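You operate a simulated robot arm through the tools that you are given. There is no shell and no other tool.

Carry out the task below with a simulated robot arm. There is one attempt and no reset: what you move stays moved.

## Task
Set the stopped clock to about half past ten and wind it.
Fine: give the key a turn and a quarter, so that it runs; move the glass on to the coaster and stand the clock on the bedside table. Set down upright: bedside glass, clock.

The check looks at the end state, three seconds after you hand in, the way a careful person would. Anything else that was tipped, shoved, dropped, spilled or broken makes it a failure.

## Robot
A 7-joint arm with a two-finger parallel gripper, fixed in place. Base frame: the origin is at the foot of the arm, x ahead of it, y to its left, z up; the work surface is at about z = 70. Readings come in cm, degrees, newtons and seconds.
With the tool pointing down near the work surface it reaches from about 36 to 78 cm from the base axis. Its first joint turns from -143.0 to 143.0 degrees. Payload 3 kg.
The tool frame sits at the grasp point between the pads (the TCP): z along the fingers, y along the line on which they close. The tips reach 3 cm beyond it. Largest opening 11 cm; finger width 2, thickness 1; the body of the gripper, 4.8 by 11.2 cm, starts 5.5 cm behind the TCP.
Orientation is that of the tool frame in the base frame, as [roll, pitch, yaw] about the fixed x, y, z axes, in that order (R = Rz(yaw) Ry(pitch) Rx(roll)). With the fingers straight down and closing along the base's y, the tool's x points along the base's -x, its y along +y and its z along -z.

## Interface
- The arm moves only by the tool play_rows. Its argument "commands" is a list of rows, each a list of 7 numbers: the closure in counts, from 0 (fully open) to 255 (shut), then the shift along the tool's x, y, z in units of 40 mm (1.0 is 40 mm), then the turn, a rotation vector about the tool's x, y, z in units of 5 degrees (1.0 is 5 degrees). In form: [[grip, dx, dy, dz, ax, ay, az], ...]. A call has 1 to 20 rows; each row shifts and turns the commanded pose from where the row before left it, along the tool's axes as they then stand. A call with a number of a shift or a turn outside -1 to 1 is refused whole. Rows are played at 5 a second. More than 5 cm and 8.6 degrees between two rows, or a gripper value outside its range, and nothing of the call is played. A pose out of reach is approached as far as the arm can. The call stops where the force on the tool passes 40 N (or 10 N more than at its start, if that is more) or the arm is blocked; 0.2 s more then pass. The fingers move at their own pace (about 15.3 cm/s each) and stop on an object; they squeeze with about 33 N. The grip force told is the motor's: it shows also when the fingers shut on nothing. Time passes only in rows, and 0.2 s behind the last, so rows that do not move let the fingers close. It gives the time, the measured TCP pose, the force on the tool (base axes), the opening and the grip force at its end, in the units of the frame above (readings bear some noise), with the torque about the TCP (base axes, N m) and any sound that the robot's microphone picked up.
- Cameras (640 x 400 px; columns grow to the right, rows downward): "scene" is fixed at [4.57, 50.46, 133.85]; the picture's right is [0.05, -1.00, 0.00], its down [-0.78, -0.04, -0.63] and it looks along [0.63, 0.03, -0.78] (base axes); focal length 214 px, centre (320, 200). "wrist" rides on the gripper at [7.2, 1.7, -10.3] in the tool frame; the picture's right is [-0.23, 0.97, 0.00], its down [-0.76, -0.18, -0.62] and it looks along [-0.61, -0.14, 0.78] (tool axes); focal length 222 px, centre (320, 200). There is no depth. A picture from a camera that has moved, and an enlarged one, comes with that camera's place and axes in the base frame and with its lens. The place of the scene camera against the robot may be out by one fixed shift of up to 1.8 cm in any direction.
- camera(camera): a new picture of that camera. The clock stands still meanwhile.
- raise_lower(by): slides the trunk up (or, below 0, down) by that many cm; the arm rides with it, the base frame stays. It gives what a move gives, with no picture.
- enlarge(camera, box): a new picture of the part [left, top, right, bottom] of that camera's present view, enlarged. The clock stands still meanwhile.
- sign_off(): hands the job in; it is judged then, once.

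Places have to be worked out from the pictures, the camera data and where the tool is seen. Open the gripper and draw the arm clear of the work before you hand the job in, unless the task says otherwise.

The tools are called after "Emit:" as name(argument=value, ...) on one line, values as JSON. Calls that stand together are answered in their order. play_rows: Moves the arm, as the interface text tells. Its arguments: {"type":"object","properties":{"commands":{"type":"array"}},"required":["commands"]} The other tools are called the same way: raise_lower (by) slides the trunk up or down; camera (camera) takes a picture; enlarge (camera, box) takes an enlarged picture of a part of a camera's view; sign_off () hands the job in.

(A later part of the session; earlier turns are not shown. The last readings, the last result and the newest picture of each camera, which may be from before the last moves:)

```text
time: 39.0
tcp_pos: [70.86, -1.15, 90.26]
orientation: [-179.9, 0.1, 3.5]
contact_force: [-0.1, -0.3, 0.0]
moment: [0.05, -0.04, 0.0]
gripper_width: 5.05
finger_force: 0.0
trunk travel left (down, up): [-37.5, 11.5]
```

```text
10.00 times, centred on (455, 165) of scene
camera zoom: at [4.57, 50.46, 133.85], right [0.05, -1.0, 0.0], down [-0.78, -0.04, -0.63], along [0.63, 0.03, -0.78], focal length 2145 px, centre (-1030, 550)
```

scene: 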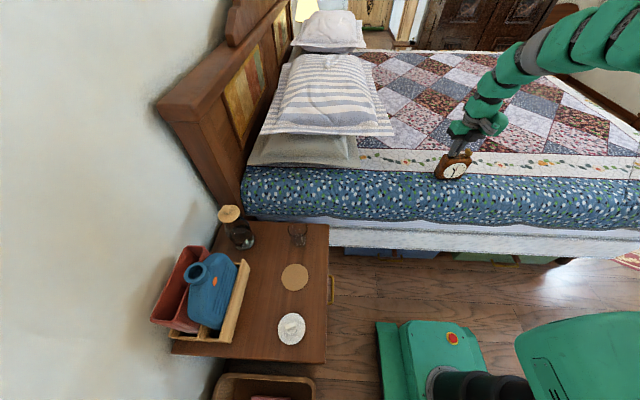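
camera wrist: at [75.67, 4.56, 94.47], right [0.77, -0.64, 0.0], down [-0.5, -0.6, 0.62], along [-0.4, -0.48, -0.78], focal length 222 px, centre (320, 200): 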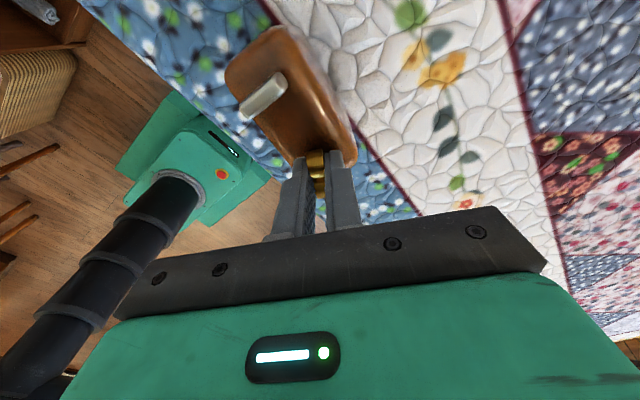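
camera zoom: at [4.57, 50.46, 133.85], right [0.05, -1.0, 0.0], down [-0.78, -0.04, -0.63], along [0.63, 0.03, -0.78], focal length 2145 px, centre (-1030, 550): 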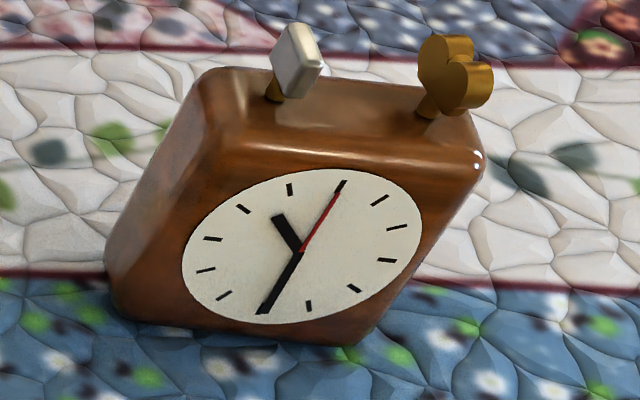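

The key holds its place, and the clock's width axis now measures about 80°, so the body slewed ~15° and the key is wound about 165° so far. I turn the wrist back 180° in the air for the next bite.

Emit:
play_rows(commands=[[139, 0, 0, 0, 0, 0, -1], [139, 0, 0, 0, 0, 0, -1], [139, 0, 0, 0, 0, 0, -1], [139, 0, 0, 0, 0, 0, -1], [139, 0, 0, 0, 0, 0, -1], [139, 0, 0, 0, 0, 0, -1], [139, 0, 0, 0, 0, 0, -1], [139, 0, 0, 0, 0, 0, -1], [139, 0, 0, 0, 0, 0, -1], [139, 0, 0, 0, 0, 0, -1], [139, 0, 0, 0, 0, 0, -1], [139, 0, 0, 0, 0, 0, -1], [139, 0, 0, 0, 0, 0, -1], [139, 0, 0, 0, 0, 0, -1], [139, 0, 0, 0, 0, 0, -1], [139, 0, 0, 0, 0, 0, -1], [139, 0, 0, 0, 0, 0, -1], [139, 0, 0, 0, 0, 0, -1], [139, 0, 0, 0, 0, 0, -1], [139, 0, 0, 0, 0, 0, -1]])

Emit:
play_rows(commands=[[139, 0, 0, 0, 0, 0, -1], [139, 0, 0, 0, 0, 0, -1], [139, 0, 0, 0, 0, 0, -1], [139, 0, 0, 0, 0, 0, -1], [139, 0, 0, 0, 0, 0, -1], [139, 0, 0, 0, 0, 0, -1], [139, 0, 0, 0, 0, 0, -1], [139, 0, 0, 0, 0, 0, -1], [139, 0, 0, 0, 0, 0, -1], [139, 0, 0, 0, 0, 0, -1], [139, 0, 0, 0, 0, 0, -1], [139, 0, 0, 0, 0, 0, -1], [139, 0, 0, 0, 0, 0, -1], [139, 0, 0, 0, 0, 0, -1], [139, 0, 0, 0, 0, 0, -1], [139, 0, 0, 0, 0, 0, -1], [139, 0, 0, 0, 0, 0, 0]])

Emit:
enlarge(camera="wrist", box=[250, 60, 410, 200])

```text
time: 43.2
tcp_pos: [70.82, -1.15, 90.09]
orientation: [-179.9, 0.1, 103.5]
contact_force: [-0.7, -0.5, -0.9]
moment: [-0.01, -0.02, 0.01]
gripper_width: 5.01
finger_force: 0.0
trunk travel left (down, up): [-37.5, 11.5]
```

```text
time: 46.8
tcp_pos: [71.06, -1.21, 90.01]
orientation: [-180.0, 0.1, -176.5]
contact_force: [0.0, 0.7, -0.9]
moment: [-0.02, 0.0, 0.02]
gripper_width: 5.01
finger_force: 0.0
trunk travel left (down, up): [-37.5, 11.5]
```

```text
2.86 times, centred on (330, 130) of wrist
camera zoom: at [63.53, 0.06, 100.44], right [0.17, 0.99, 0.0], down [0.77, -0.13, 0.62], along [0.61, -0.1, -0.78], focal length 635 px, centre (291, 400)
```

zoom: 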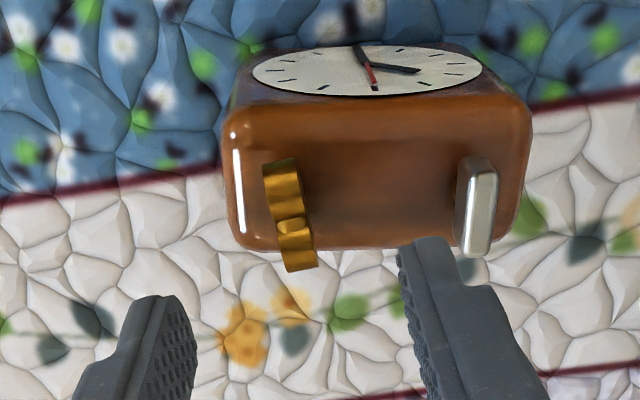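

The key is at the same angle as the original grasp, shifted about 1 mm in +y. I descend again with that correction and close on it.

Emit:
play_rows(commands=[[139, 0.02, 0.03, 0.6, 0, 0, 0], [139, 0, 0, 0.6, 0, 0, 0], [139, 0, 0, 0.1, 0, 0, 0], [139, 0, 0, 0.1, 0, 0, 0], [139, 0, 0, 0.1, 0, 0, 0], [139, 0, 0, 0, 0, 0, 0], [200, 0, 0, 0, 0, 0, 0], [255, 0, 0, 0, 0, 0, 0], [255, 0, 0, 0, 0, 0, 0], [255, 0, 0, 0, 0, 0, 0]])

Emit:
enlarge(camera="wrist", box=[240, 90, 400, 230])

```text
time: 49.0
tcp_pos: [70.83, -1.12, 84.07]
orientation: [180.0, -0.1, -176.5]
contact_force: [-1.1, -2.1, -0.2]
moment: [-0.11, 0.04, 0.01]
gripper_width: 0.83
finger_force: 32.3
trunk travel left (down, up): [-37.5, 11.5]
```

```text
2.86 times, centred on (320, 160) of wrist
camera zoom: at [63.45, 0.14, 94.5], right [0.17, 0.99, 0.0], down [0.77, -0.13, 0.62], along [0.61, -0.1, -0.78], focal length 635 px, centre (320, 314)
```

zoom: 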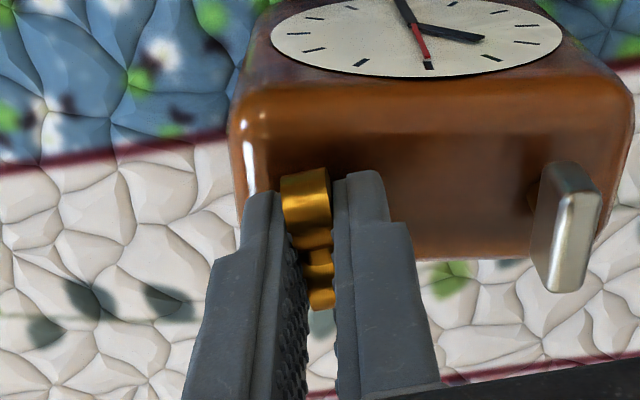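

Key held again. I press down about 3 mm (≈15 N) and turn clockwise 80°, then check the body.

Emit:
play_rows(commands=[[255, 0, 0, 0.025, 0, 0, 0], [255, 0, 0, 0.025, 0, 0, 0], [255, 0, 0, 0.025, 0, 0, 0], [255, 0, 0, 0, 0, 0, 1], [255, 0, 0, 0, 0, 0, 1], [255, 0, 0, 0, 0, 0, 1], [255, 0, 0, 0, 0, 0, 1], [255, 0, 0, 0, 0, 0, 1], [255, 0, 0, 0, 0, 0, 1], [255, 0, 0, 0, 0, 0, 1], [255, 0, 0, 0, 0, 0, 1], [255, 0, 0, 0, 0, 0, 1], [255, 0, 0, 0, 0, 0, 1], [255, 0, 0, 0, 0, 0, 1], [255, 0, 0, 0, 0, 0, 1], [255, 0, 0, 0, 0, 0, 1], [255, 0, 0, 0, 0, 0, 1], [255, 0, 0, 0, 0, 0, 1], [255, 0, 0, 0, 0, 0, 1]])

Emit:
enlarge(camera="scene", box=[435, 145, 475, 185])

```text
time: 53.0
tcp_pos: [70.68, -1.17, 83.89]
orientation: [180.0, 0.0, 103.3]
contact_force: [6.0, 3.4, 20.5]
moment: [0.13, -0.13, 0.01]
gripper_width: 0.85
finger_force: 32.9
trunk travel left (down, up): [-37.5, 11.5]
```

```text
10.00 times, centred on (455, 165) of scene
camera zoom: at [4.57, 50.46, 133.85], right [0.05, -1.0, 0.0], down [-0.78, -0.04, -0.63], along [0.63, 0.03, -0.78], focal length 2145 px, centre (-1030, 550)
```

zoom: 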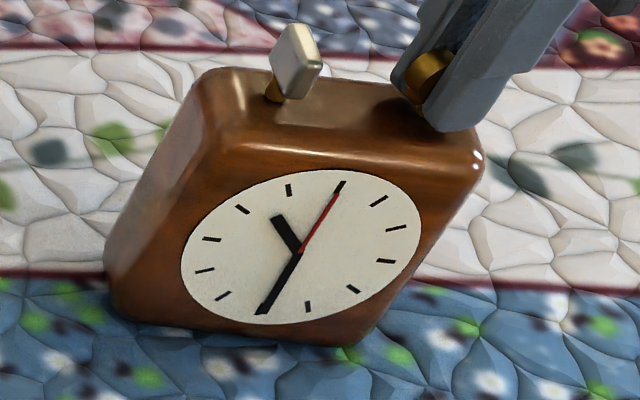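

The body stays put at about 20 N press. I continue the rest of this bite, 100° clockwise.

Emit:
play_rows(commands=[[255, 0, 0, 0, 0, 0, 1], [255, 0, 0, 0, 0, 0, 1], [255, 0, 0, 0, 0, 0, 1], [255, 0, 0, 0, 0, 0, 1], [255, 0, 0, 0, 0, 0, 1], [255, 0, 0, 0, 0, 0, 1], [255, 0, 0, 0, 0, 0, 1], [255, 0, 0, 0, 0, 0, 1], [255, 0, 0, 0, 0, 0, 1], [255, 0, 0, 0, 0, 0, 1], [255, 0, 0, 0, 0, 0, 1], [255, 0, 0, 0, 0, 0, 1], [255, 0, 0, 0, 0, 0, 1], [255, 0, 0, 0, 0, 0, 1], [255, 0, 0, 0, 0, 0, 1], [255, 0, 0, 0, 0, 0, 1], [255, 0, 0, 0, 0, 0, 1], [255, 0, 0, 0, 0, 0, 1], [255, 0, 0, 0, 0, 0, 1], [255, 0, 0, 0, 0, 0, 1]])

Emit:
enlarge(camera="scene", box=[435, 145, 475, 185])

Emit:
enlarge(camera="wrist", box=[210, 15, 370, 215])

```text
time: 57.2
tcp_pos: [70.73, -1.08, 83.78]
orientation: [180.0, 0.1, 3.4]
contact_force: [-1.4, -1.2, 4.3]
moment: [-0.02, 0.21, 0.0]
gripper_width: 0.82
finger_force: 33.2
trunk travel left (down, up): [-37.5, 11.5]
```

```text
10.00 times, centred on (455, 165) of scene
camera zoom: at [4.57, 50.46, 133.85], right [0.05, -1.0, 0.0], down [-0.78, -0.04, -0.63], along [0.63, 0.03, -0.78], focal length 2145 px, centre (-1030, 550)
```

zoom: 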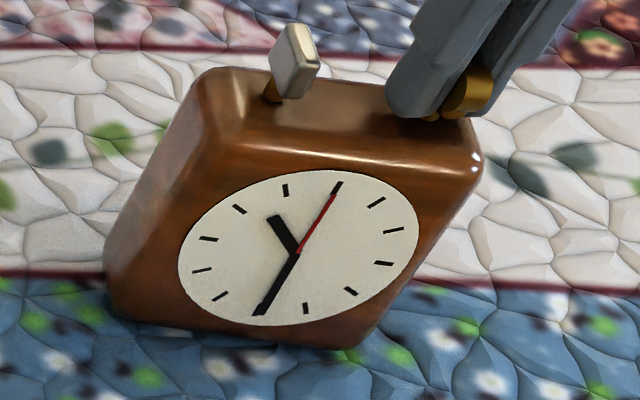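

```text
2.00 times, centred on (290, 115) of wrist
camera zoom: at [78.08, -2.3, 94.18], right [-0.17, -0.99, 0.0], down [-0.77, 0.13, 0.62], along [-0.61, 0.1, -0.78], focal length 444 px, centre (380, 370)
```

zoom: 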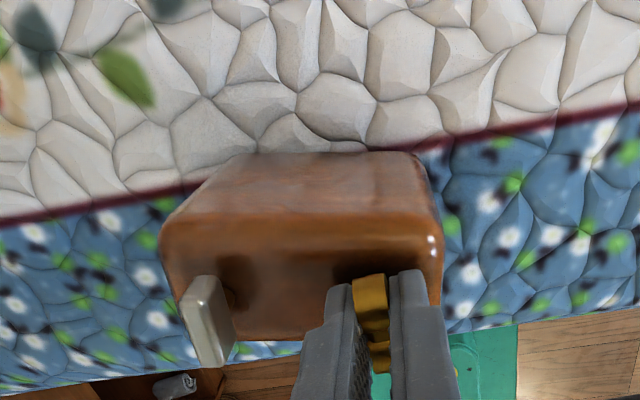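

The body moved only a degree or two; the key is now at roughly 345° relative. I relieve, open, rise, and turn back 180° for the last bite.

Emit:
play_rows(commands=[[255, 0, 0, -0.07, 0, 0, 0], [255, 0, 0, 0, 0, 0, 0], [139, 0, 0, 0, 0, 0, 0], [139, 0, 0, 0, 0, 0, 0], [139, 0, 0, -0.5, 0, 0, 0], [139, 0, 0, -0.5, 0, 0, 0], [139, 0, 0, -0.5, 0, 0, 0], [139, 0, 0, 0, 0, 0, -1], [139, 0, 0, 0, 0, 0, -1], [139, 0, 0, 0, 0, 0, -1], [139, 0, 0, 0, 0, 0, -1], [139, 0, 0, 0, 0, 0, -1], [139, 0, 0, 0, 0, 0, -1], [139, 0, 0, 0, 0, 0, -1], [139, 0, 0, 0, 0, 0, -1], [139, 0, 0, 0, 0, 0, -1], [139, 0, 0, 0, 0, 0, -1], [139, 0, 0, 0, 0, 0, -1], [139, 0, 0, 0, 0, 0, -1], [139, 0, 0, 0, 0, 0, -1]])

Emit:
play_rows(commands=[[139, 0, 0, 0, 0, 0, -1], [139, 0, 0, 0, 0, 0, -1], [139, 0, 0, 0, 0, 0, -1], [139, 0, 0, 0, 0, 0, -1], [139, 0, 0, 0, 0, 0, -1], [139, 0, 0, 0, 0, 0, -1], [139, 0, 0, 0, 0, 0, -1], [139, 0, 0, 0, 0, 0, -1], [139, 0, 0, 0, 0, 0, -1], [139, 0, 0, 0, 0, 0, -1], [139, 0, 0, 0, 0, 0, -1], [139, 0, 0, 0, 0, 0, -1], [139, 0, 0, 0, 0, 0, -1], [139, 0, 0, 0, 0, 0, -1], [139, 0, 0, 0, 0, 0, -1], [139, 0, 0, 0, 0, 0, -1], [139, 0, 0, 0, 0, 0, -1], [139, 0, 0, 0, 0, 0, -1], [139, 0, 0, 0, 0, 0, -1], [139, 0, 0, 0, 0, 0, -1]])

Emit:
play_rows(commands=[[139, 0, 0, 0, 0, 0, -1], [139, 0, 0, 0, 0, 0, -1], [139, 0, 0, 0, 0, 0, -1], [139, 0, 0, 0, 0, 0, 0]])

Emit:
enlarge(camera="wrist", box=[250, 60, 410, 200])

```text
time: 61.4
tcp_pos: [70.76, -1.16, 90.05]
orientation: [179.9, 0.0, 68.5]
contact_force: [0.0, -0.2, 0.8]
moment: [-0.01, 0.0, 0.02]
gripper_width: 5.02
finger_force: 0.1
trunk travel left (down, up): [-37.5, 11.5]
```

```text
time: 65.6
tcp_pos: [70.74, -1.19, 89.93]
orientation: [-179.9, 0.0, 168.6]
contact_force: [-0.5, 1.1, -0.9]
moment: [-0.02, 0.0, 0.02]
gripper_width: 5.02
finger_force: 0.0
trunk travel left (down, up): [-37.5, 11.5]
```

```text
time: 66.6
tcp_pos: [70.77, -1.23, 90.26]
orientation: [-180.0, 0.0, -176.5]
contact_force: [0.2, 0.7, -0.3]
moment: [0.01, 0.0, -0.02]
gripper_width: 5.04
finger_force: 0.0
trunk travel left (down, up): [-37.5, 11.5]
```

```text
2.86 times, centred on (330, 130) of wrist
camera zoom: at [63.42, 0.15, 100.51], right [0.17, 0.99, 0.0], down [0.77, -0.13, 0.62], along [0.61, -0.1, -0.78], focal length 635 px, centre (291, 400)
```

zoom: 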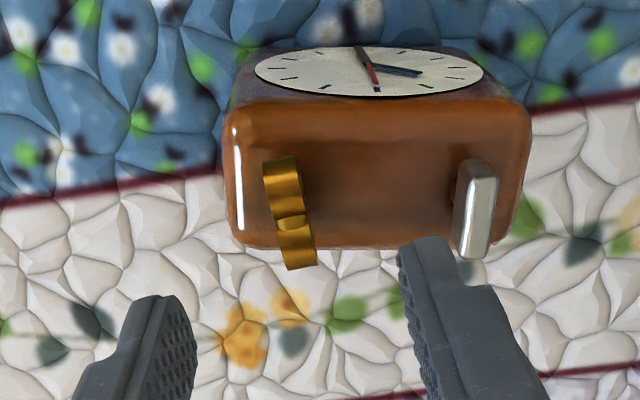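

Same view as before the last bite, so key and body are where expected; I estimate about 347° wound. I descend, close, press and turn a final ~105°.

Emit:
play_rows(commands=[[139, 0, 0, 0.6, 0, 0, 0], [139, 0, 0, 0.6, 0, 0, 0], [139, 0, 0, 0.1, 0, 0, 0], [139, 0, 0, 0.1, 0, 0, 0], [139, 0, 0, 0.1, 0, 0, 0], [139, 0, 0, 0, 0, 0, 0], [200, 0, 0, 0, 0, 0, 0], [255, 0, 0, 0, 0, 0, 0], [255, 0, 0, 0, 0, 0, 0], [255, 0, 0, 0.025, 0, 0, 0], [255, 0, 0, 0.025, 0, 0, 0], [255, 0, 0, 0.025, 0, 0, 0], [255, 0, 0, 0, 0, 0, 0]])

Emit:
play_rows(commands=[[255, 0, 0, 0, 0, 0, 1], [255, 0, 0, 0, 0, 0, 1], [255, 0, 0, 0, 0, 0, 1], [255, 0, 0, 0, 0, 0, 1], [255, 0, 0, 0, 0, 0, 1], [255, 0, 0, 0, 0, 0, 1], [255, 0, 0, 0, 0, 0, 1], [255, 0, 0, 0, 0, 0, 1], [255, 0, 0, 0, 0, 0, 1], [255, 0, 0, 0, 0, 0, 1], [255, 0, 0, 0, 0, 0, 1], [255, 0, 0, 0, 0, 0, 1], [255, 0, 0, 0, 0, 0, 1], [255, 0, 0, 0, 0, 0, 1], [255, 0, 0, 0, 0, 0, 1], [255, 0, 0, 0, 0, 0, 1], [255, 0, 0, 0, 0, 0, 0]])

Emit:
enlarge(camera="scene", box=[435, 145, 475, 185])

```text
time: 69.4
tcp_pos: [70.89, -1.18, 83.93]
orientation: [-180.0, 0.1, -176.4]
contact_force: [1.9, 2.9, 21.6]
moment: [0.08, -0.17, -0.01]
gripper_width: 0.9
finger_force: 32.8
trunk travel left (down, up): [-37.5, 11.5]
```

```text
time: 73.0
tcp_pos: [70.68, -1.27, 83.85]
orientation: [179.9, 0.0, 103.4]
contact_force: [-0.6, -6.8, 5.7]
moment: [-0.04, 0.01, -0.02]
gripper_width: 0.86
finger_force: 32.8
trunk travel left (down, up): [-37.5, 11.5]
```

```text
10.00 times, centred on (455, 165) of scene
camera zoom: at [4.57, 50.46, 133.85], right [0.05, -1.0, 0.0], down [-0.78, -0.04, -0.63], along [0.63, 0.03, -0.78], focal length 2145 px, centre (-1030, 550)
```

zoom: 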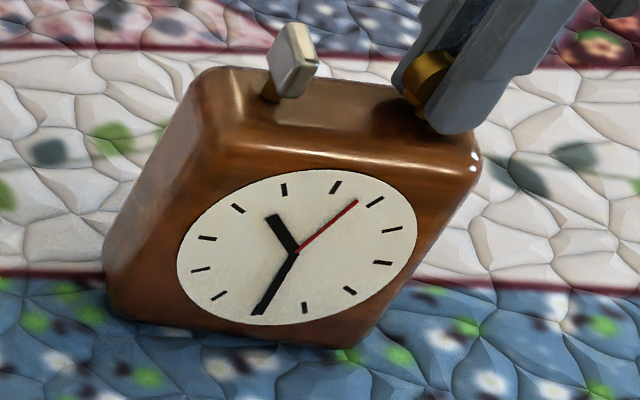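

The red second hand has begun to move, so the clock is running now at about 425°. I complete the turn and a quarter with 25° more.

Emit:
play_rows(commands=[[255, 0, 0, 0, 0, 0, 1], [255, 0, 0, 0, 0, 0, 1], [255, 0, 0, 0, 0, 0, 1], [255, 0, 0, 0, 0, 0, 1], [255, 0, 0, 0, 0, 0, 1], [255, 0, 0, 0, 0, 0, 0]])

Emit:
enlarge(camera="scene", box=[435, 145, 475, 185])

Emit:
enlarge(camera="wrist", box=[210, 15, 370, 215])

```text
time: 74.4
tcp_pos: [70.91, -1.14, 83.76]
orientation: [-180.0, 0.0, 78.5]
contact_force: [-0.2, -2.5, 2.8]
moment: [0.04, 0.0, -0.01]
gripper_width: 0.83
finger_force: 33.2
trunk travel left (down, up): [-37.5, 11.5]
```

```text
10.00 times, centred on (455, 165) of scene
camera zoom: at [4.57, 50.46, 133.85], right [0.05, -1.0, 0.0], down [-0.78, -0.04, -0.63], along [0.63, 0.03, -0.78], focal length 2145 px, centre (-1030, 550)
```

zoom: 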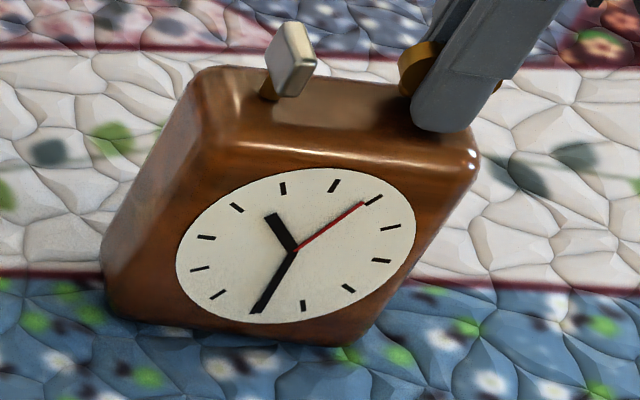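

```text
2.00 times, centred on (290, 115) of wrist
camera zoom: at [73.9, 5.73, 94.16], right [0.91, -0.42, 0.0], down [-0.33, -0.71, 0.62], along [-0.26, -0.57, -0.78], focal length 444 px, centre (380, 370)
```

zoom: 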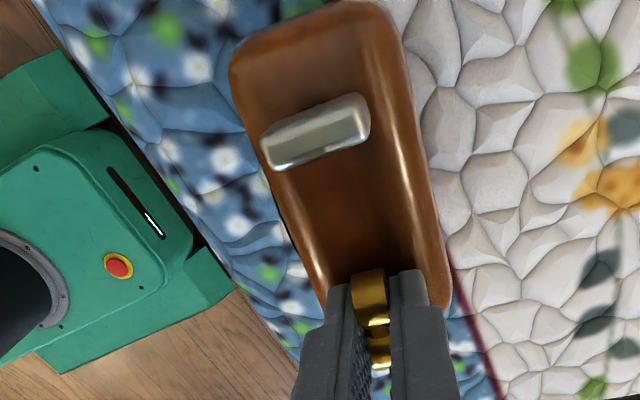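

The second hand keeps advancing (near 5 s), the key now lies along the clock's width, i.e. a turn and a quarter, and the minute hand is still on 6. I release the key, rise to z≈98 and start turning the wrist for the trip to the table to move the glass first.

Emit:
play_rows(commands=[[255, 0, 0, -0.05, 0, 0, 0], [139, 0, 0, 0, 0, 0, 0], [139, 0, 0, 0, 0, 0, 0], [139, 0, 0, -0.5, 0, 0, 0], [139, 0, 0, -1, 0, 0, -1], [139, 0, 0, -1, 0, 0, -1], [139, 0, 0, -1, 0, 0, -1], [139, 0, 0, 0, 0, 0, -1], [139, 0, 0, 0, 0, 0, -1], [139, 0, 0, 0, 0, 0, -1], [139, 0, 0, 0, 0, 0, -1], [139, 0, 0, 0, 0, 0, -1], [139, 0, 0, 0, 0, 0, -1], [139, 0, 0, 0, 0, 0, -1], [139, 0, 0, 0, 0, 0, -1], [139, 0, 0, 0, 0, 0, -1], [139, 0, 0, 0, 0, 0, -1], [139, 0, 0, 0, 0, 0, -1], [139, 0, 0, 0, 0, 0, -1], [139, 0, 0, 0, 0, 0, 0]])

Emit:
enlarge(camera="scene", box=[430, 135, 480, 185])

Emit:
enlarge(camera="wrist", box=[230, 20, 410, 180])

```text
time: 78.6
tcp_pos: [70.74, -1.18, 97.86]
orientation: [-180.0, 0.0, 153.5]
contact_force: [-0.9, -0.2, -0.9]
moment: [0.0, -0.02, -0.01]
gripper_width: 4.99
finger_force: 0.0
trunk travel left (down, up): [-37.5, 11.5]
```

```text
8.00 times, centred on (455, 160) of scene
camera zoom: at [4.57, 50.46, 133.85], right [0.05, -1.0, 0.0], down [-0.78, -0.04, -0.63], along [0.63, 0.03, -0.78], focal length 1716 px, centre (-760, 520)
```

zoom: 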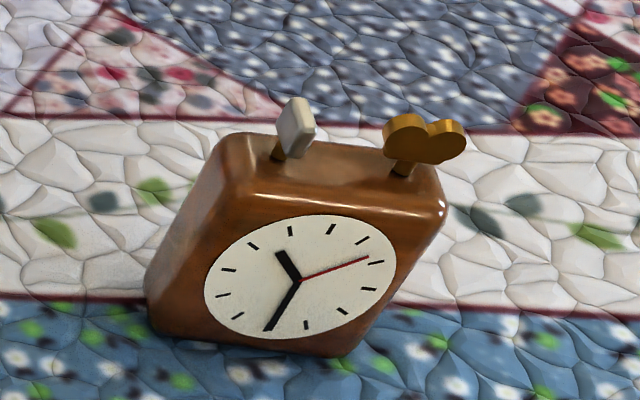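

```text
2.50 times, centred on (320, 100) of wrist
camera zoom: at [64.97, 3.67, 108.3], right [0.64, 0.77, 0.0], down [0.6, -0.5, 0.62], along [0.48, -0.4, -0.78], focal length 555 px, centre (320, 450)
```

zoom: 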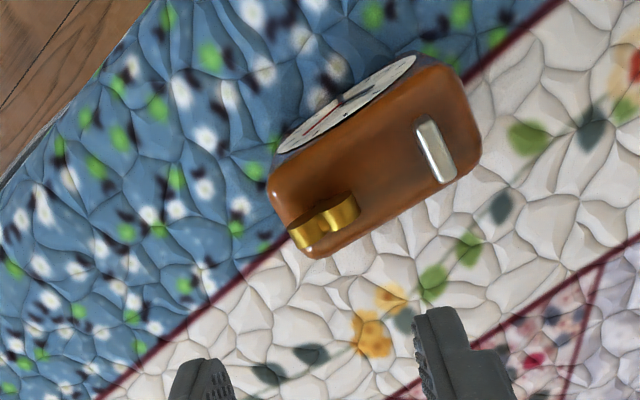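

The clock runs (second hand ~10 s) and the key sits along the clock's width: 450° done. Now I travel to the table at z≈98, opening the gripper and turning the wrist to match.

Emit:
play_rows(commands=[[0, 0.859, 0.511, 0, 0, 0, -1], [0, 0.812, 0.584, 0, 0, 0, -1], [0, 0.758, 0.653, 0, 0, 0, -1], [0, 0.698, 0.716, 0, 0, 0, -1], [0, 0.633, 0.774, 0, 0, 0, -1], [0, 0.563, 0.827, 0, 0, 0, -1], [0, 0.489, 0.872, 0, 0, 0, -1], [0, 0.411, 0.912, 0, 0, 0, -1], [0, 0.33, 0.944, 0, 0, 0, -1], [0, 0.246, 0.969, 0, 0, 0, -1], [0, 0.161, 0.987, 0, 0, 0, -1], [0, 0.074, 0.997, 0, 0, 0, -1], [0, -0.013, 0.999, 0, 0, 0, -1], [0, -0.1, 0.995, 0, 0, 0, -1], [0, -0.187, 0.982, 0, 0, 0, -1], [0, -0.271, 0.962, 0, 0, 0, -1], [0, -0.354, 0.935, 0, 0, 0, -1], [0, 0, 0, 0, 0, 0, 0]])

Emit:
camera(camera="wrist")

Emit:
camera(camera="scene")

```text
time: 82.4
tcp_pos: [33.89, 56.29, 97.99]
orientation: [-179.9, 0.0, -121.5]
contact_force: [0.3, 0.0, 0.0]
moment: [-0.01, -0.03, -0.01]
gripper_width: 11.0
finger_force: 0.1
trunk travel left (down, up): [-37.5, 11.5]
```

```text
taken
camera wrist: at [28.62, 50.99, 108.46], right [-0.71, 0.7, 0.0], down [0.55, 0.56, 0.62], along [0.44, 0.44, -0.78], focal length 222 px, centre (320, 200)
```

wrist: 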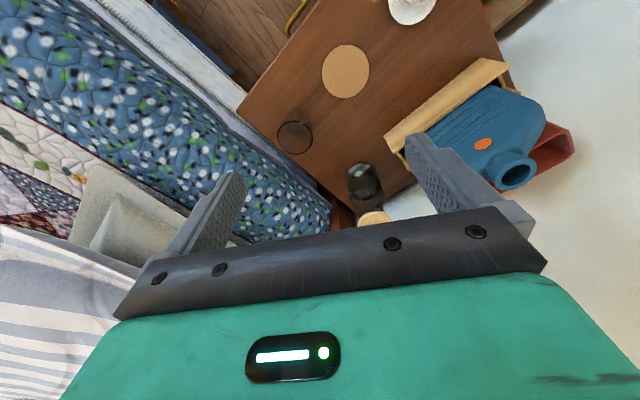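

```text
taken
```

scene: 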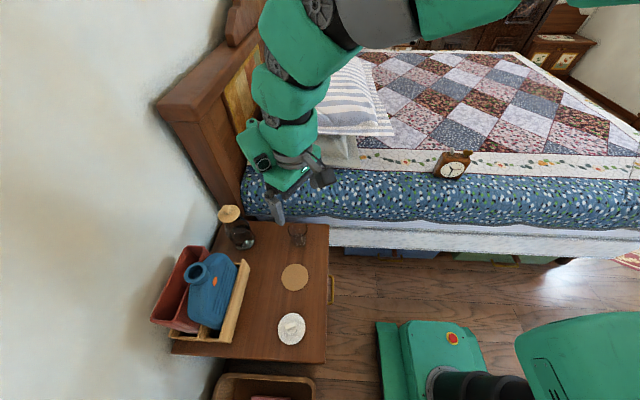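

Arrived over the table; the glass, coaster, carafe and tray are all in the wrist view. I enlarge the glass and coaster to place them accurately.

Emit:
enlarge(camera="wrist", box=[255, 95, 335, 175])

Emit:
enlarge(camera="wrist", box=[230, 0, 450, 180])

```text
5.00 times, centred on (295, 135) of wrist
camera zoom: at [28.62, 50.99, 108.46], right [-0.71, 0.7, 0.0], down [0.55, 0.56, 0.62], along [0.44, 0.44, -0.78], focal length 1111 px, centre (445, 525)
```

zoom: 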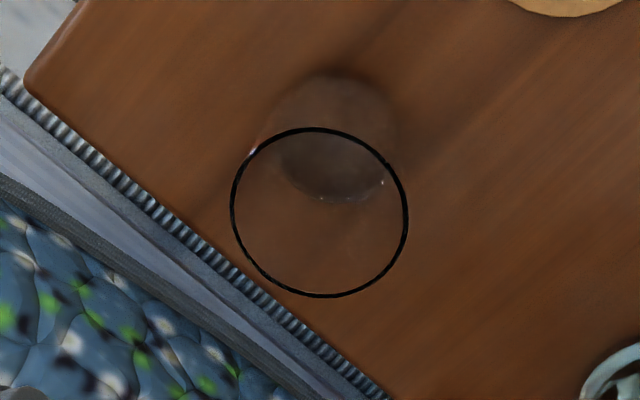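

```text
2.22 times, centred on (340, 90) of wrist
camera zoom: at [28.62, 50.99, 108.46], right [-0.71, 0.7, 0.0], down [0.55, 0.56, 0.62], along [0.44, 0.44, -0.78], focal length 494 px, centre (276, 444)
```

zoom: 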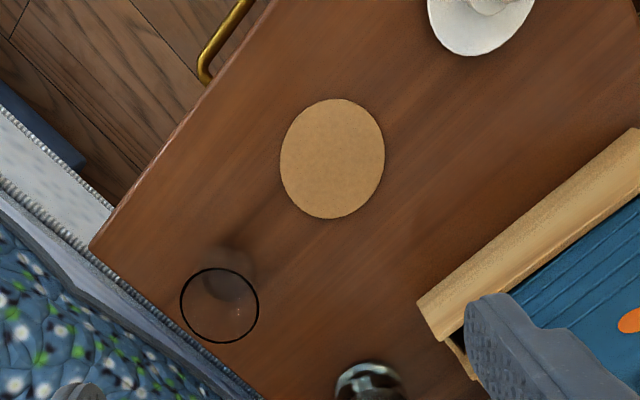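

The two cameras disagree if the table were at z = 70; the fit suggests the table top is lower (about 62–65). I lower 10 cm straight down for a proper wrist-only parallax measurement.

Emit:
play_rows(commands=[[0, 0, 0, 0.83, 0, 0, 0], [0, 0, 0, 0.83, 0, 0, 0], [0, 0, 0, 0.84, 0, 0, 0], [0, 0, 0, 0, 0, 0, 0]])

Emit:
camera(camera="wrist")

Emit:
enlarge(camera="wrist", box=[230, 0, 450, 180])

```text
time: 83.4
tcp_pos: [33.84, 56.09, 88.19]
orientation: [-180.0, -0.1, -121.5]
contact_force: [0.5, 0.9, -0.1]
moment: [0.02, -0.02, 0.0]
gripper_width: 11.0
finger_force: 0.1
trunk travel left (down, up): [-37.5, 11.5]
```

```text
taken
camera wrist: at [28.64, 50.94, 98.44], right [-0.71, 0.7, 0.0], down [0.55, 0.56, 0.62], along [0.44, 0.44, -0.78], focal length 222 px, centre (320, 200)
```

wrist: 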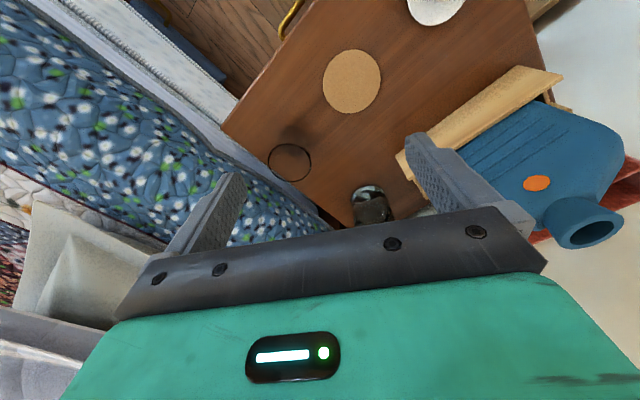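

```text
2.22 times, centred on (340, 90) of wrist
camera zoom: at [28.64, 50.94, 98.44], right [-0.71, 0.7, 0.0], down [0.55, 0.56, 0.62], along [0.44, 0.44, -0.78], focal length 494 px, centre (276, 444)
```

zoom: 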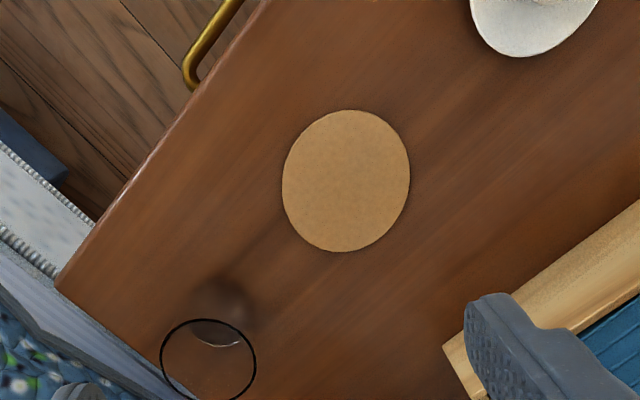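

Parallax now gives the table top at about z = 60.5, the coaster centre at (30.2, 59.1) and the glass axis at about (44.6, 59.9) with its rim near z = 67 and about 7 cm across. That is low and far, so I lower the trunk 8 cm to keep good reach before approaching.

Emit:
raise_lower(by=-8)

```text
time: 84.6
tcp_pos: [33.94, 56.14, 80.01]
orientation: [-180.0, 0.0, -121.6]
contact_force: [-0.7, -0.5, 0.2]
moment: [-0.02, 0.0, 0.01]
gripper_width: 10.98
finger_force: 0.1
trunk travel left (down, up): [-29.5, 19.5]
```

Now I rotate the wrist to close along y (parallel to the bed edge, so no finger gets near the bed side) and move over the glass at z≈80.

Emit:
play_rows(commands=[[0, 0, 0, 0, 0, 0, 0.975], [0, 0, 0, 0, 0, 0, 0.975], [0, 0, 0, 0, 0, 0, 0.975], [0, 0, 0, 0, 0, 0, 0.975], [0, 0, 0, 0, 0, 0, 0.975], [0, 0, 0, 0, 0, 0, 0.975], [0, 0, 0, 0, 0, 0, 0.975], [0, 0, 0, 0, 0, 0, 0.975], [0, 0, 0, 0, 0, 0, 0.975], [0, 0, 0, 0, 0, 0, 0.975], [0, 0, 0, 0, 0, 0, 0.975], [0, 0, 0, 0, 0, 0, 0.975], [0, -0.89, 0.313, 0, 0, 0, 0], [0, -0.89, 0.313, 0, 0, 0, 0], [0, -0.89, 0.313, 0, 0, 0, 0], [0, 0, 0, 0, 0, 0, 0]])

Emit:
camera(camera="wrist")

Emit:
camera(camera="scene")

```text
time: 88.0
tcp_pos: [44.52, 59.8, 80.17]
orientation: [-179.9, 0.0, 179.9]
contact_force: [-0.2, 0.4, -0.6]
moment: [0.05, -0.01, 0.01]
gripper_width: 11.01
finger_force: 0.1
trunk travel left (down, up): [-29.5, 19.5]
```

```text
taken
camera wrist: at [37.34, 61.63, 90.53], right [0.23, 0.97, 0.0], down [0.76, -0.18, 0.62], along [0.61, -0.14, -0.78], focal length 222 px, centre (320, 200)
```

wrist: 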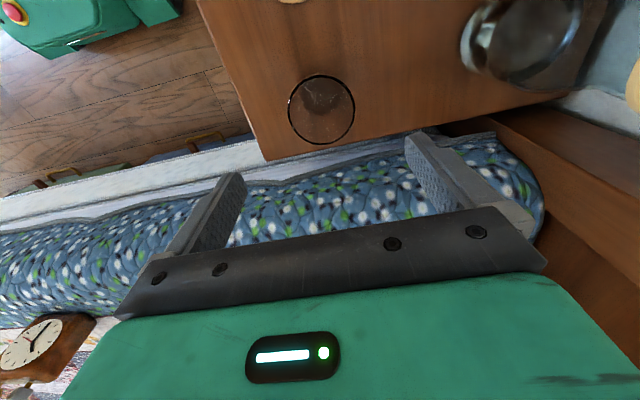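

```text
taken
```

scene: 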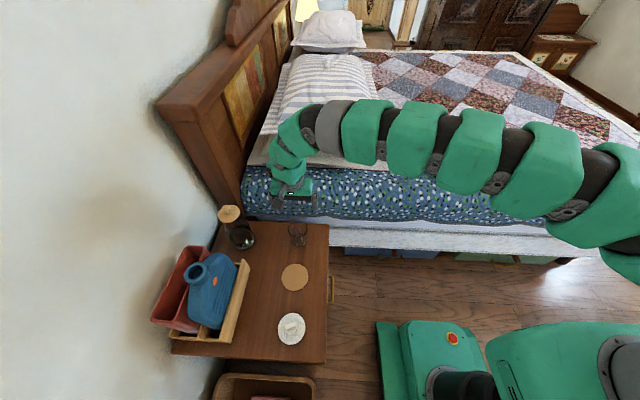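

The arm now hides the clock from the scene camera; I check the clock in the wrist view's lower left corner and enlarge the glass.

Emit:
enlarge(camera="wrist", box=[0, 300, 130, 400])

Emit:
enlarge(camera="wrist", box=[270, 55, 390, 175])

Emit:
enlarge(camera="scene", box=[260, 90, 640, 290])

```text
4.00 times, centred on (65, 350) of wrist
camera zoom: at [37.34, 61.63, 90.53], right [0.23, 0.97, 0.0], down [0.76, -0.18, 0.62], along [0.61, -0.14, -0.78], focal length 888 px, centre (1340, -400)
```

zoom: 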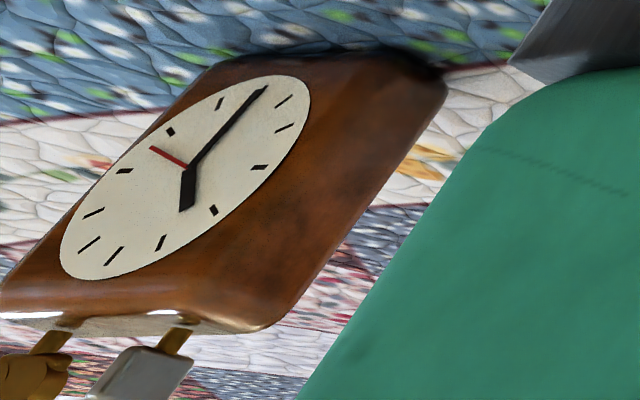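

```text
3.33 times, centred on (330, 115) of wrist
camera zoom: at [37.34, 61.63, 90.53], right [0.23, 0.97, 0.0], down [0.76, -0.18, 0.62], along [0.61, -0.14, -0.78], focal length 740 px, centre (287, 483)
```

zoom: 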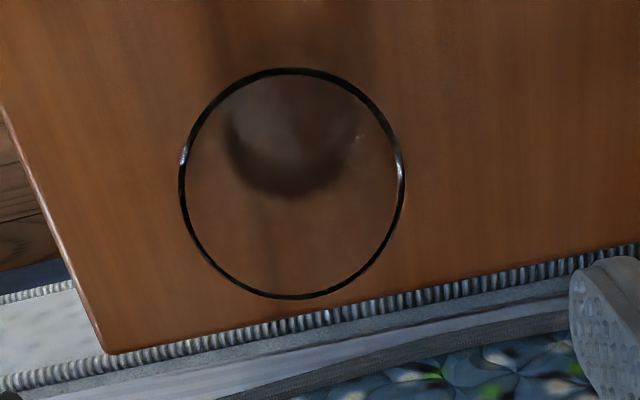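

```text
1.68 times, centred on (450, 190) of scene
camera zoom: at [4.57, 50.46, 133.85], right [0.05, -1.0, 0.0], down [-0.78, -0.04, -0.63], along [0.63, 0.03, -0.78], focal length 361 px, centre (101, 217)
```

zoom: 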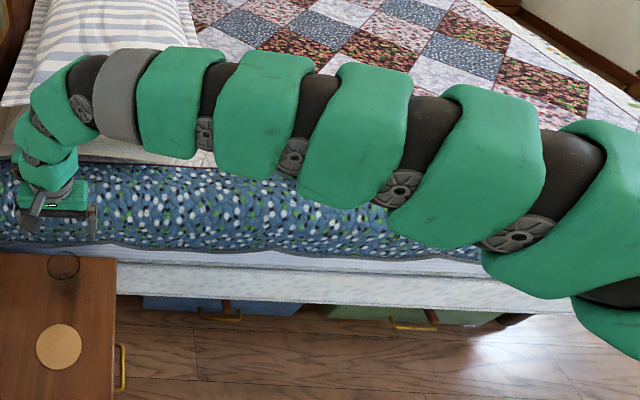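

The clock is fine (10:30, second hand going). The glass axis is at about (44.45, 60.1) with rim at z≈66.6; I shift slightly and lower around it to z≈65, with fingertips about 1 cm above the table.

Emit:
play_rows(commands=[[0, 0, 0.065, 0.6, 0, 0, 0], [0, 0, 0, 0.8, 0, 0, 0], [0, 0, 0, 0.8, 0, 0, 0], [0, 0, 0, 0.7, 0, 0, 0], [0, 0, 0, 0.4, 0, 0, 0], [0, 0, 0, 0.25, 0, 0, 0], [0, 0, 0, 0.2, 0, 0, 0], [0, 0, 0, 0, 0, 0, 0]])

Emit:
camera(camera="wrist")

Emit:
enlarge(camera="scene", box=[240, 170, 360, 270])

```text
time: 89.8
tcp_pos: [44.55, 60.11, 65.02]
orientation: [-180.0, -0.1, 179.9]
contact_force: [1.0, 0.1, -0.4]
moment: [-0.02, -0.01, 0.01]
gripper_width: 10.99
finger_force: 0.0
trunk travel left (down, up): [-29.5, 19.5]
```

```text
taken
camera wrist: at [37.3, 61.91, 75.44], right [0.23, 0.97, 0.0], down [0.76, -0.18, 0.62], along [0.61, -0.14, -0.78], focal length 222 px, centre (320, 200)
```

wrist: 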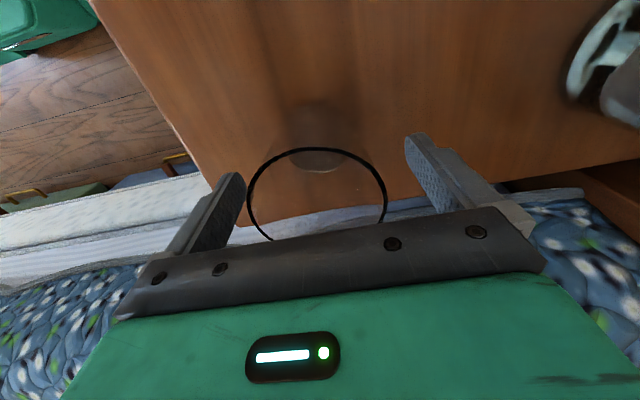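

```text
4.00 times, centred on (300, 220) of scene
camera zoom: at [4.57, 50.46, 133.85], right [0.05, -1.0, 0.0], down [-0.78, -0.04, -0.63], along [0.63, 0.03, -0.78], focal length 858 px, centre (400, 120)
```

zoom: 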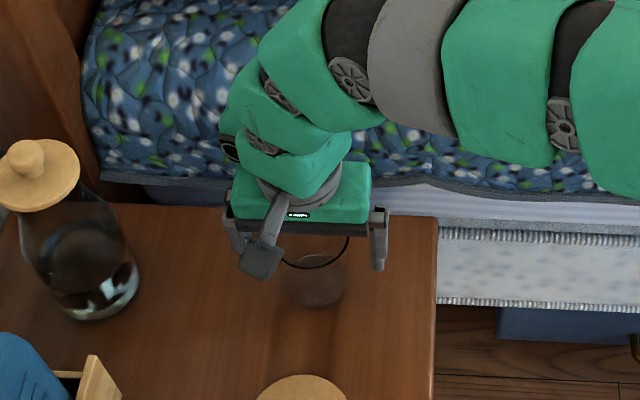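

The rim is centred between the fingers within a millimetre or two. I close gently on the glass in stages.

Emit:
play_rows(commands=[[60, 0, 0, 0, 0, 0, 0], [80, 0, 0, 0, 0, 0, 0], [100, 0, 0, 0, 0, 0, 0], [130, 0, 0, 0, 0, 0, 0], [255, 0, 0, 0, 0, 0, 0], [255, 0, 0, 0, 0, 0, 0]])

Emit:
camera(camera="wrist")

```text
time: 91.2
tcp_pos: [44.58, 60.08, 65.08]
orientation: [180.0, 0.1, 179.9]
contact_force: [0.2, 1.2, 2.3]
moment: [0.13, -0.07, -0.05]
gripper_width: 6.92
finger_force: 33.4
trunk travel left (down, up): [-29.5, 19.5]
```

```text
taken
camera wrist: at [37.3, 61.91, 75.45], right [0.23, 0.97, 0.0], down [0.76, -0.18, 0.62], along [0.61, -0.14, -0.78], focal length 222 px, centre (320, 200)
```

wrist: 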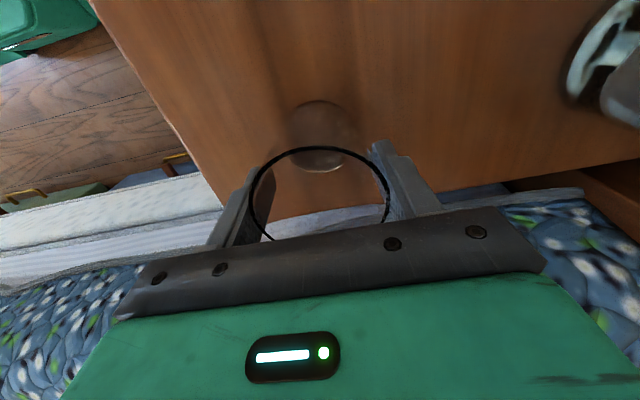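

Glass held at 6.92 cm. I lift 4 cm and carry it over the coaster at about (30.2, 59.1), then look before lowering.

Emit:
play_rows(commands=[[255, 0, 0, -0.3, 0, 0, 0], [255, 0, 0, -0.4, 0, 0, 0], [255, 0, 0, -0.4, 0, 0, 0], [255, 0.35, -0.02, 0, 0, 0, 0], [255, 0.6, -0.045, 0, 0, 0, 0], [255, 0.6, -0.045, 0, 0, 0, 0], [255, 0.6, -0.045, 0, 0, 0, 0], [255, 0.6, -0.045, 0, 0, 0, 0], [255, 0.5, -0.045, 0, 0, 0, 0], [255, 0.34, 0, 0, 0, 0, 0], [255, 0, 0, 0, 0, 0, 0], [255, 0, 0, 0, 0, 0, 0]])

Emit:
camera(camera="wrist")

Emit:
enlarge(camera="scene", box=[250, 220, 350, 310])

```text
time: 93.8
tcp_pos: [30.15, 59.17, 69.44]
orientation: [180.0, 0.0, 179.9]
contact_force: [0.1, -0.3, -1.5]
moment: [-0.04, 0.02, -0.03]
gripper_width: 6.92
finger_force: 33.2
trunk travel left (down, up): [-29.5, 19.5]
```

```text
taken
camera wrist: at [22.92, 60.91, 79.81], right [0.23, 0.97, 0.0], down [0.76, -0.18, 0.62], along [0.61, -0.14, -0.78], focal length 222 px, centre (320, 200)
```

wrist: 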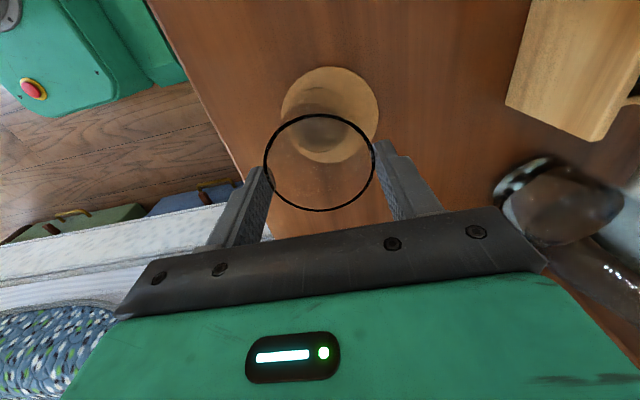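

```text
4.44 times, centred on (300, 265) of scene
camera zoom: at [4.57, 50.46, 133.85], right [0.05, -1.0, 0.0], down [-0.78, -0.04, -0.63], along [0.63, 0.03, -0.78], focal length 953 px, centre (409, -89)
```

zoom: 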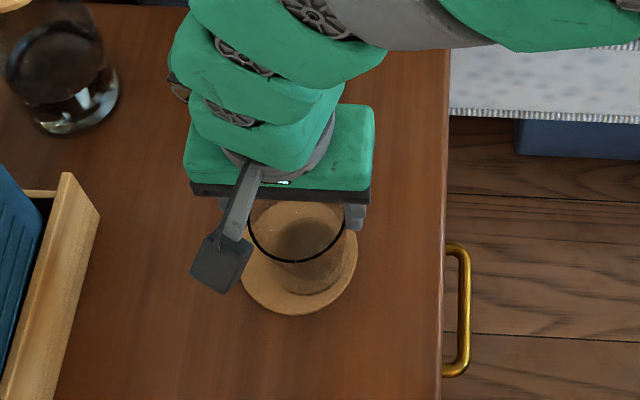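

The rim now sits lower relative to the fingers than when I gripped it, so the glass seems to have slid down in the grip. I look closely before doing anything else.

Emit:
enlarge(camera="wrist", box=[240, 50, 400, 230])

Emit:
enlarge(camera="scene", box=[275, 245, 325, 295])

```text
2.22 times, centred on (320, 140) of wrist
camera zoom: at [22.92, 60.91, 79.81], right [0.23, 0.97, 0.0], down [0.76, -0.18, 0.62], along [0.61, -0.14, -0.78], focal length 494 px, centre (320, 333)
```

zoom: 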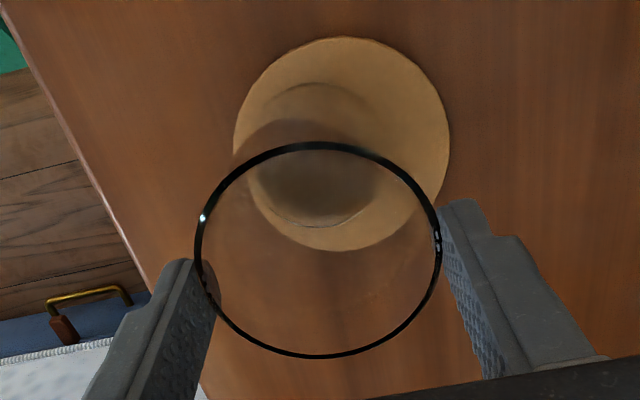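

```text
8.00 times, centred on (300, 270) of scene
camera zoom: at [4.57, 50.46, 133.85], right [0.05, -1.0, 0.0], down [-0.78, -0.04, -0.63], along [0.63, 0.03, -0.78], focal length 1716 px, centre (480, -360)
```

zoom: 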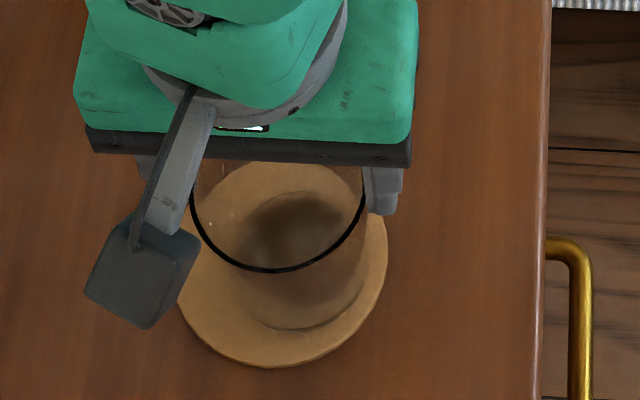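

The rim is at z≈67.5 and near the fingertips: the glass slid about 3 cm down in the grip but is upright and roughly a centimetre up; re-triangulating, the coaster is at (30.4, 60.2) with the table nearer z≈56.5. I shift about 1 cm to centre it and lower in 2 mm steps.

Emit:
play_rows(commands=[[255, -0.03, 0.14, 0, 0, 0, 0], [255, -0.03, 0.13, 0, 0, 0, 0], [255, 0, 0, 0.05, 0, 0, 0], [255, 0, 0, 0.05, 0, 0, 0]])

Emit:
enlarge(camera="wrist", box=[240, 50, 400, 230])

Emit:
enlarge(camera="scene", box=[275, 245, 325, 295])

```text
time: 94.8
tcp_pos: [30.43, 60.23, 69.15]
orientation: [179.9, 0.1, 179.9]
contact_force: [-2.4, -3.7, 15.0]
moment: [0.03, 0.35, 0.02]
gripper_width: 6.95
finger_force: 32.8
trunk travel left (down, up): [-29.5, 19.5]
```

```text
2.22 times, centred on (320, 140) of wrist
camera zoom: at [23.13, 61.98, 79.59], right [0.23, 0.97, 0.0], down [0.76, -0.18, 0.62], along [0.61, -0.14, -0.78], focal length 494 px, centre (320, 333)
```

zoom: 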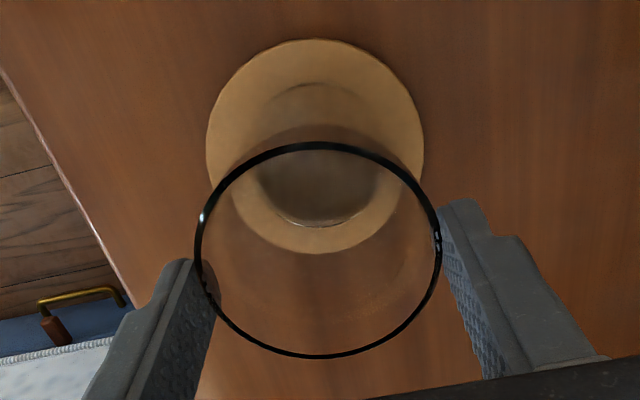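

```text
8.00 times, centred on (300, 270) of scene
camera zoom: at [4.57, 50.46, 133.85], right [0.05, -1.0, 0.0], down [-0.78, -0.04, -0.63], along [0.63, 0.03, -0.78], focal length 1716 px, centre (480, -360)
```

zoom: 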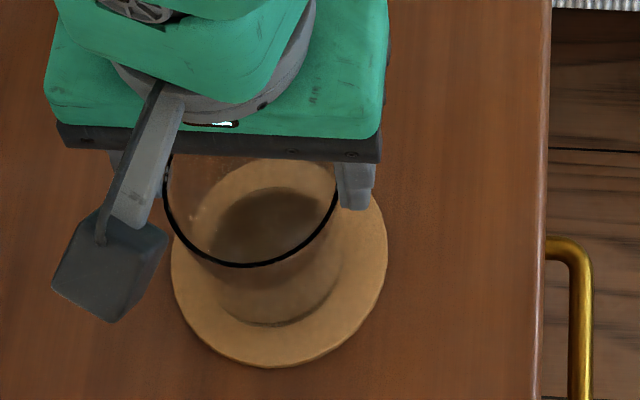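

The force rose to 15 N, so the glass is standing on the coaster, and the picture shows it centred there. I ease off the press, open, and rise straight up.

Emit:
play_rows(commands=[[255, 0, 0, -0.04, 0, 0, 0], [255, 0, 0, -0.02, 0, 0, 0], [255, 0, 0, 0, 0, 0, 0]])

```text
time: 95.6
tcp_pos: [30.37, 60.28, 69.34]
orientation: [180.0, 0.1, 179.9]
contact_force: [-0.2, -0.2, -2.6]
moment: [0.0, 0.01, 0.0]
gripper_width: 6.9
finger_force: 33.6
trunk travel left (down, up): [-29.5, 19.5]
```

The load is now slightly the other way (glass weight hanging). I go down half a millimetre, then open and rise.

Emit:
play_rows(commands=[[255, 0, 0, 0.018, 0, 0, 0], [255, 0, 0, 0, 0, 0, 0], [90, 0, 0, 0, 0, 0, 0], [60, 0, 0, 0, 0, 0, 0], [0, 0, 0, 0, 0, 0, 0], [0, 0, 0, 0, 0, 0, 0], [0, 0, 0, -0.5, 0, 0, 0], [0, 0, 0, -1, 0, 0, 0], [0, 0, 0, -1, 0, 0, 0], [0, 0, 0, -1, 0, 0, 0], [0, 0, 0, 0, 0, 0, 0]])

Emit:
camera(camera="wrist")

Emit:
camera(camera="scene")

Emit:
enlarge(camera="scene", box=[260, 230, 340, 300])

```text
time: 98.0
tcp_pos: [30.39, 60.14, 83.37]
orientation: [-180.0, 0.1, 179.9]
contact_force: [0.1, -0.2, -0.3]
moment: [-0.04, 0.03, 0.01]
gripper_width: 11.01
finger_force: 0.0
trunk travel left (down, up): [-29.5, 19.5]
```

```text
taken
camera wrist: at [23.09, 62.03, 93.72], right [0.23, 0.97, 0.0], down [0.76, -0.18, 0.62], along [0.61, -0.14, -0.78], focal length 222 px, centre (320, 200)
```

wrist: 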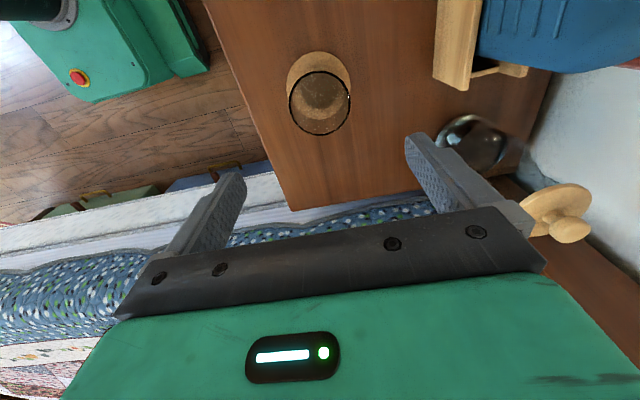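

```text
taken
```

scene: 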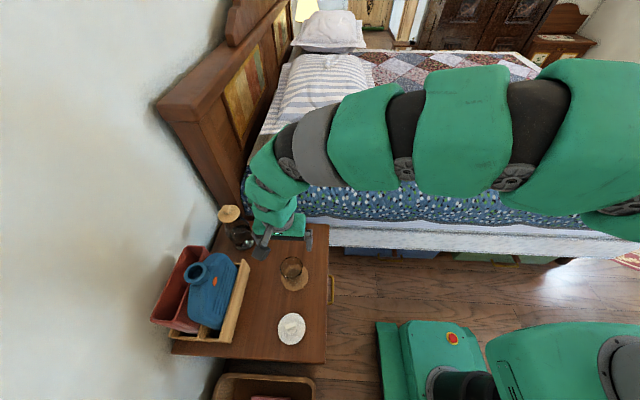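

```text
5.71 times, centred on (300, 265) of scene
camera zoom: at [4.57, 50.46, 133.85], right [0.05, -1.0, 0.0], down [-0.78, -0.04, -0.63], along [0.63, 0.03, -0.78], focal length 1226 px, centre (434, -171)
```

zoom: 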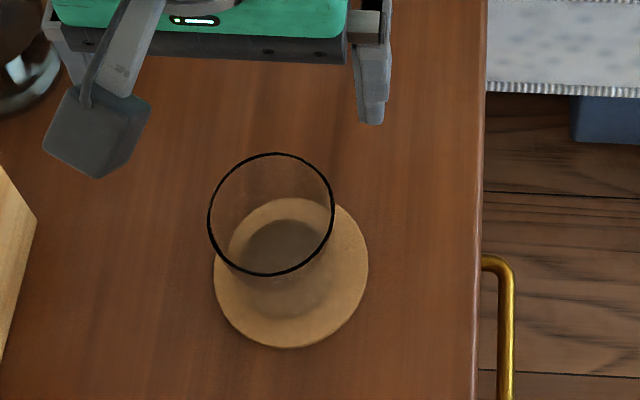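

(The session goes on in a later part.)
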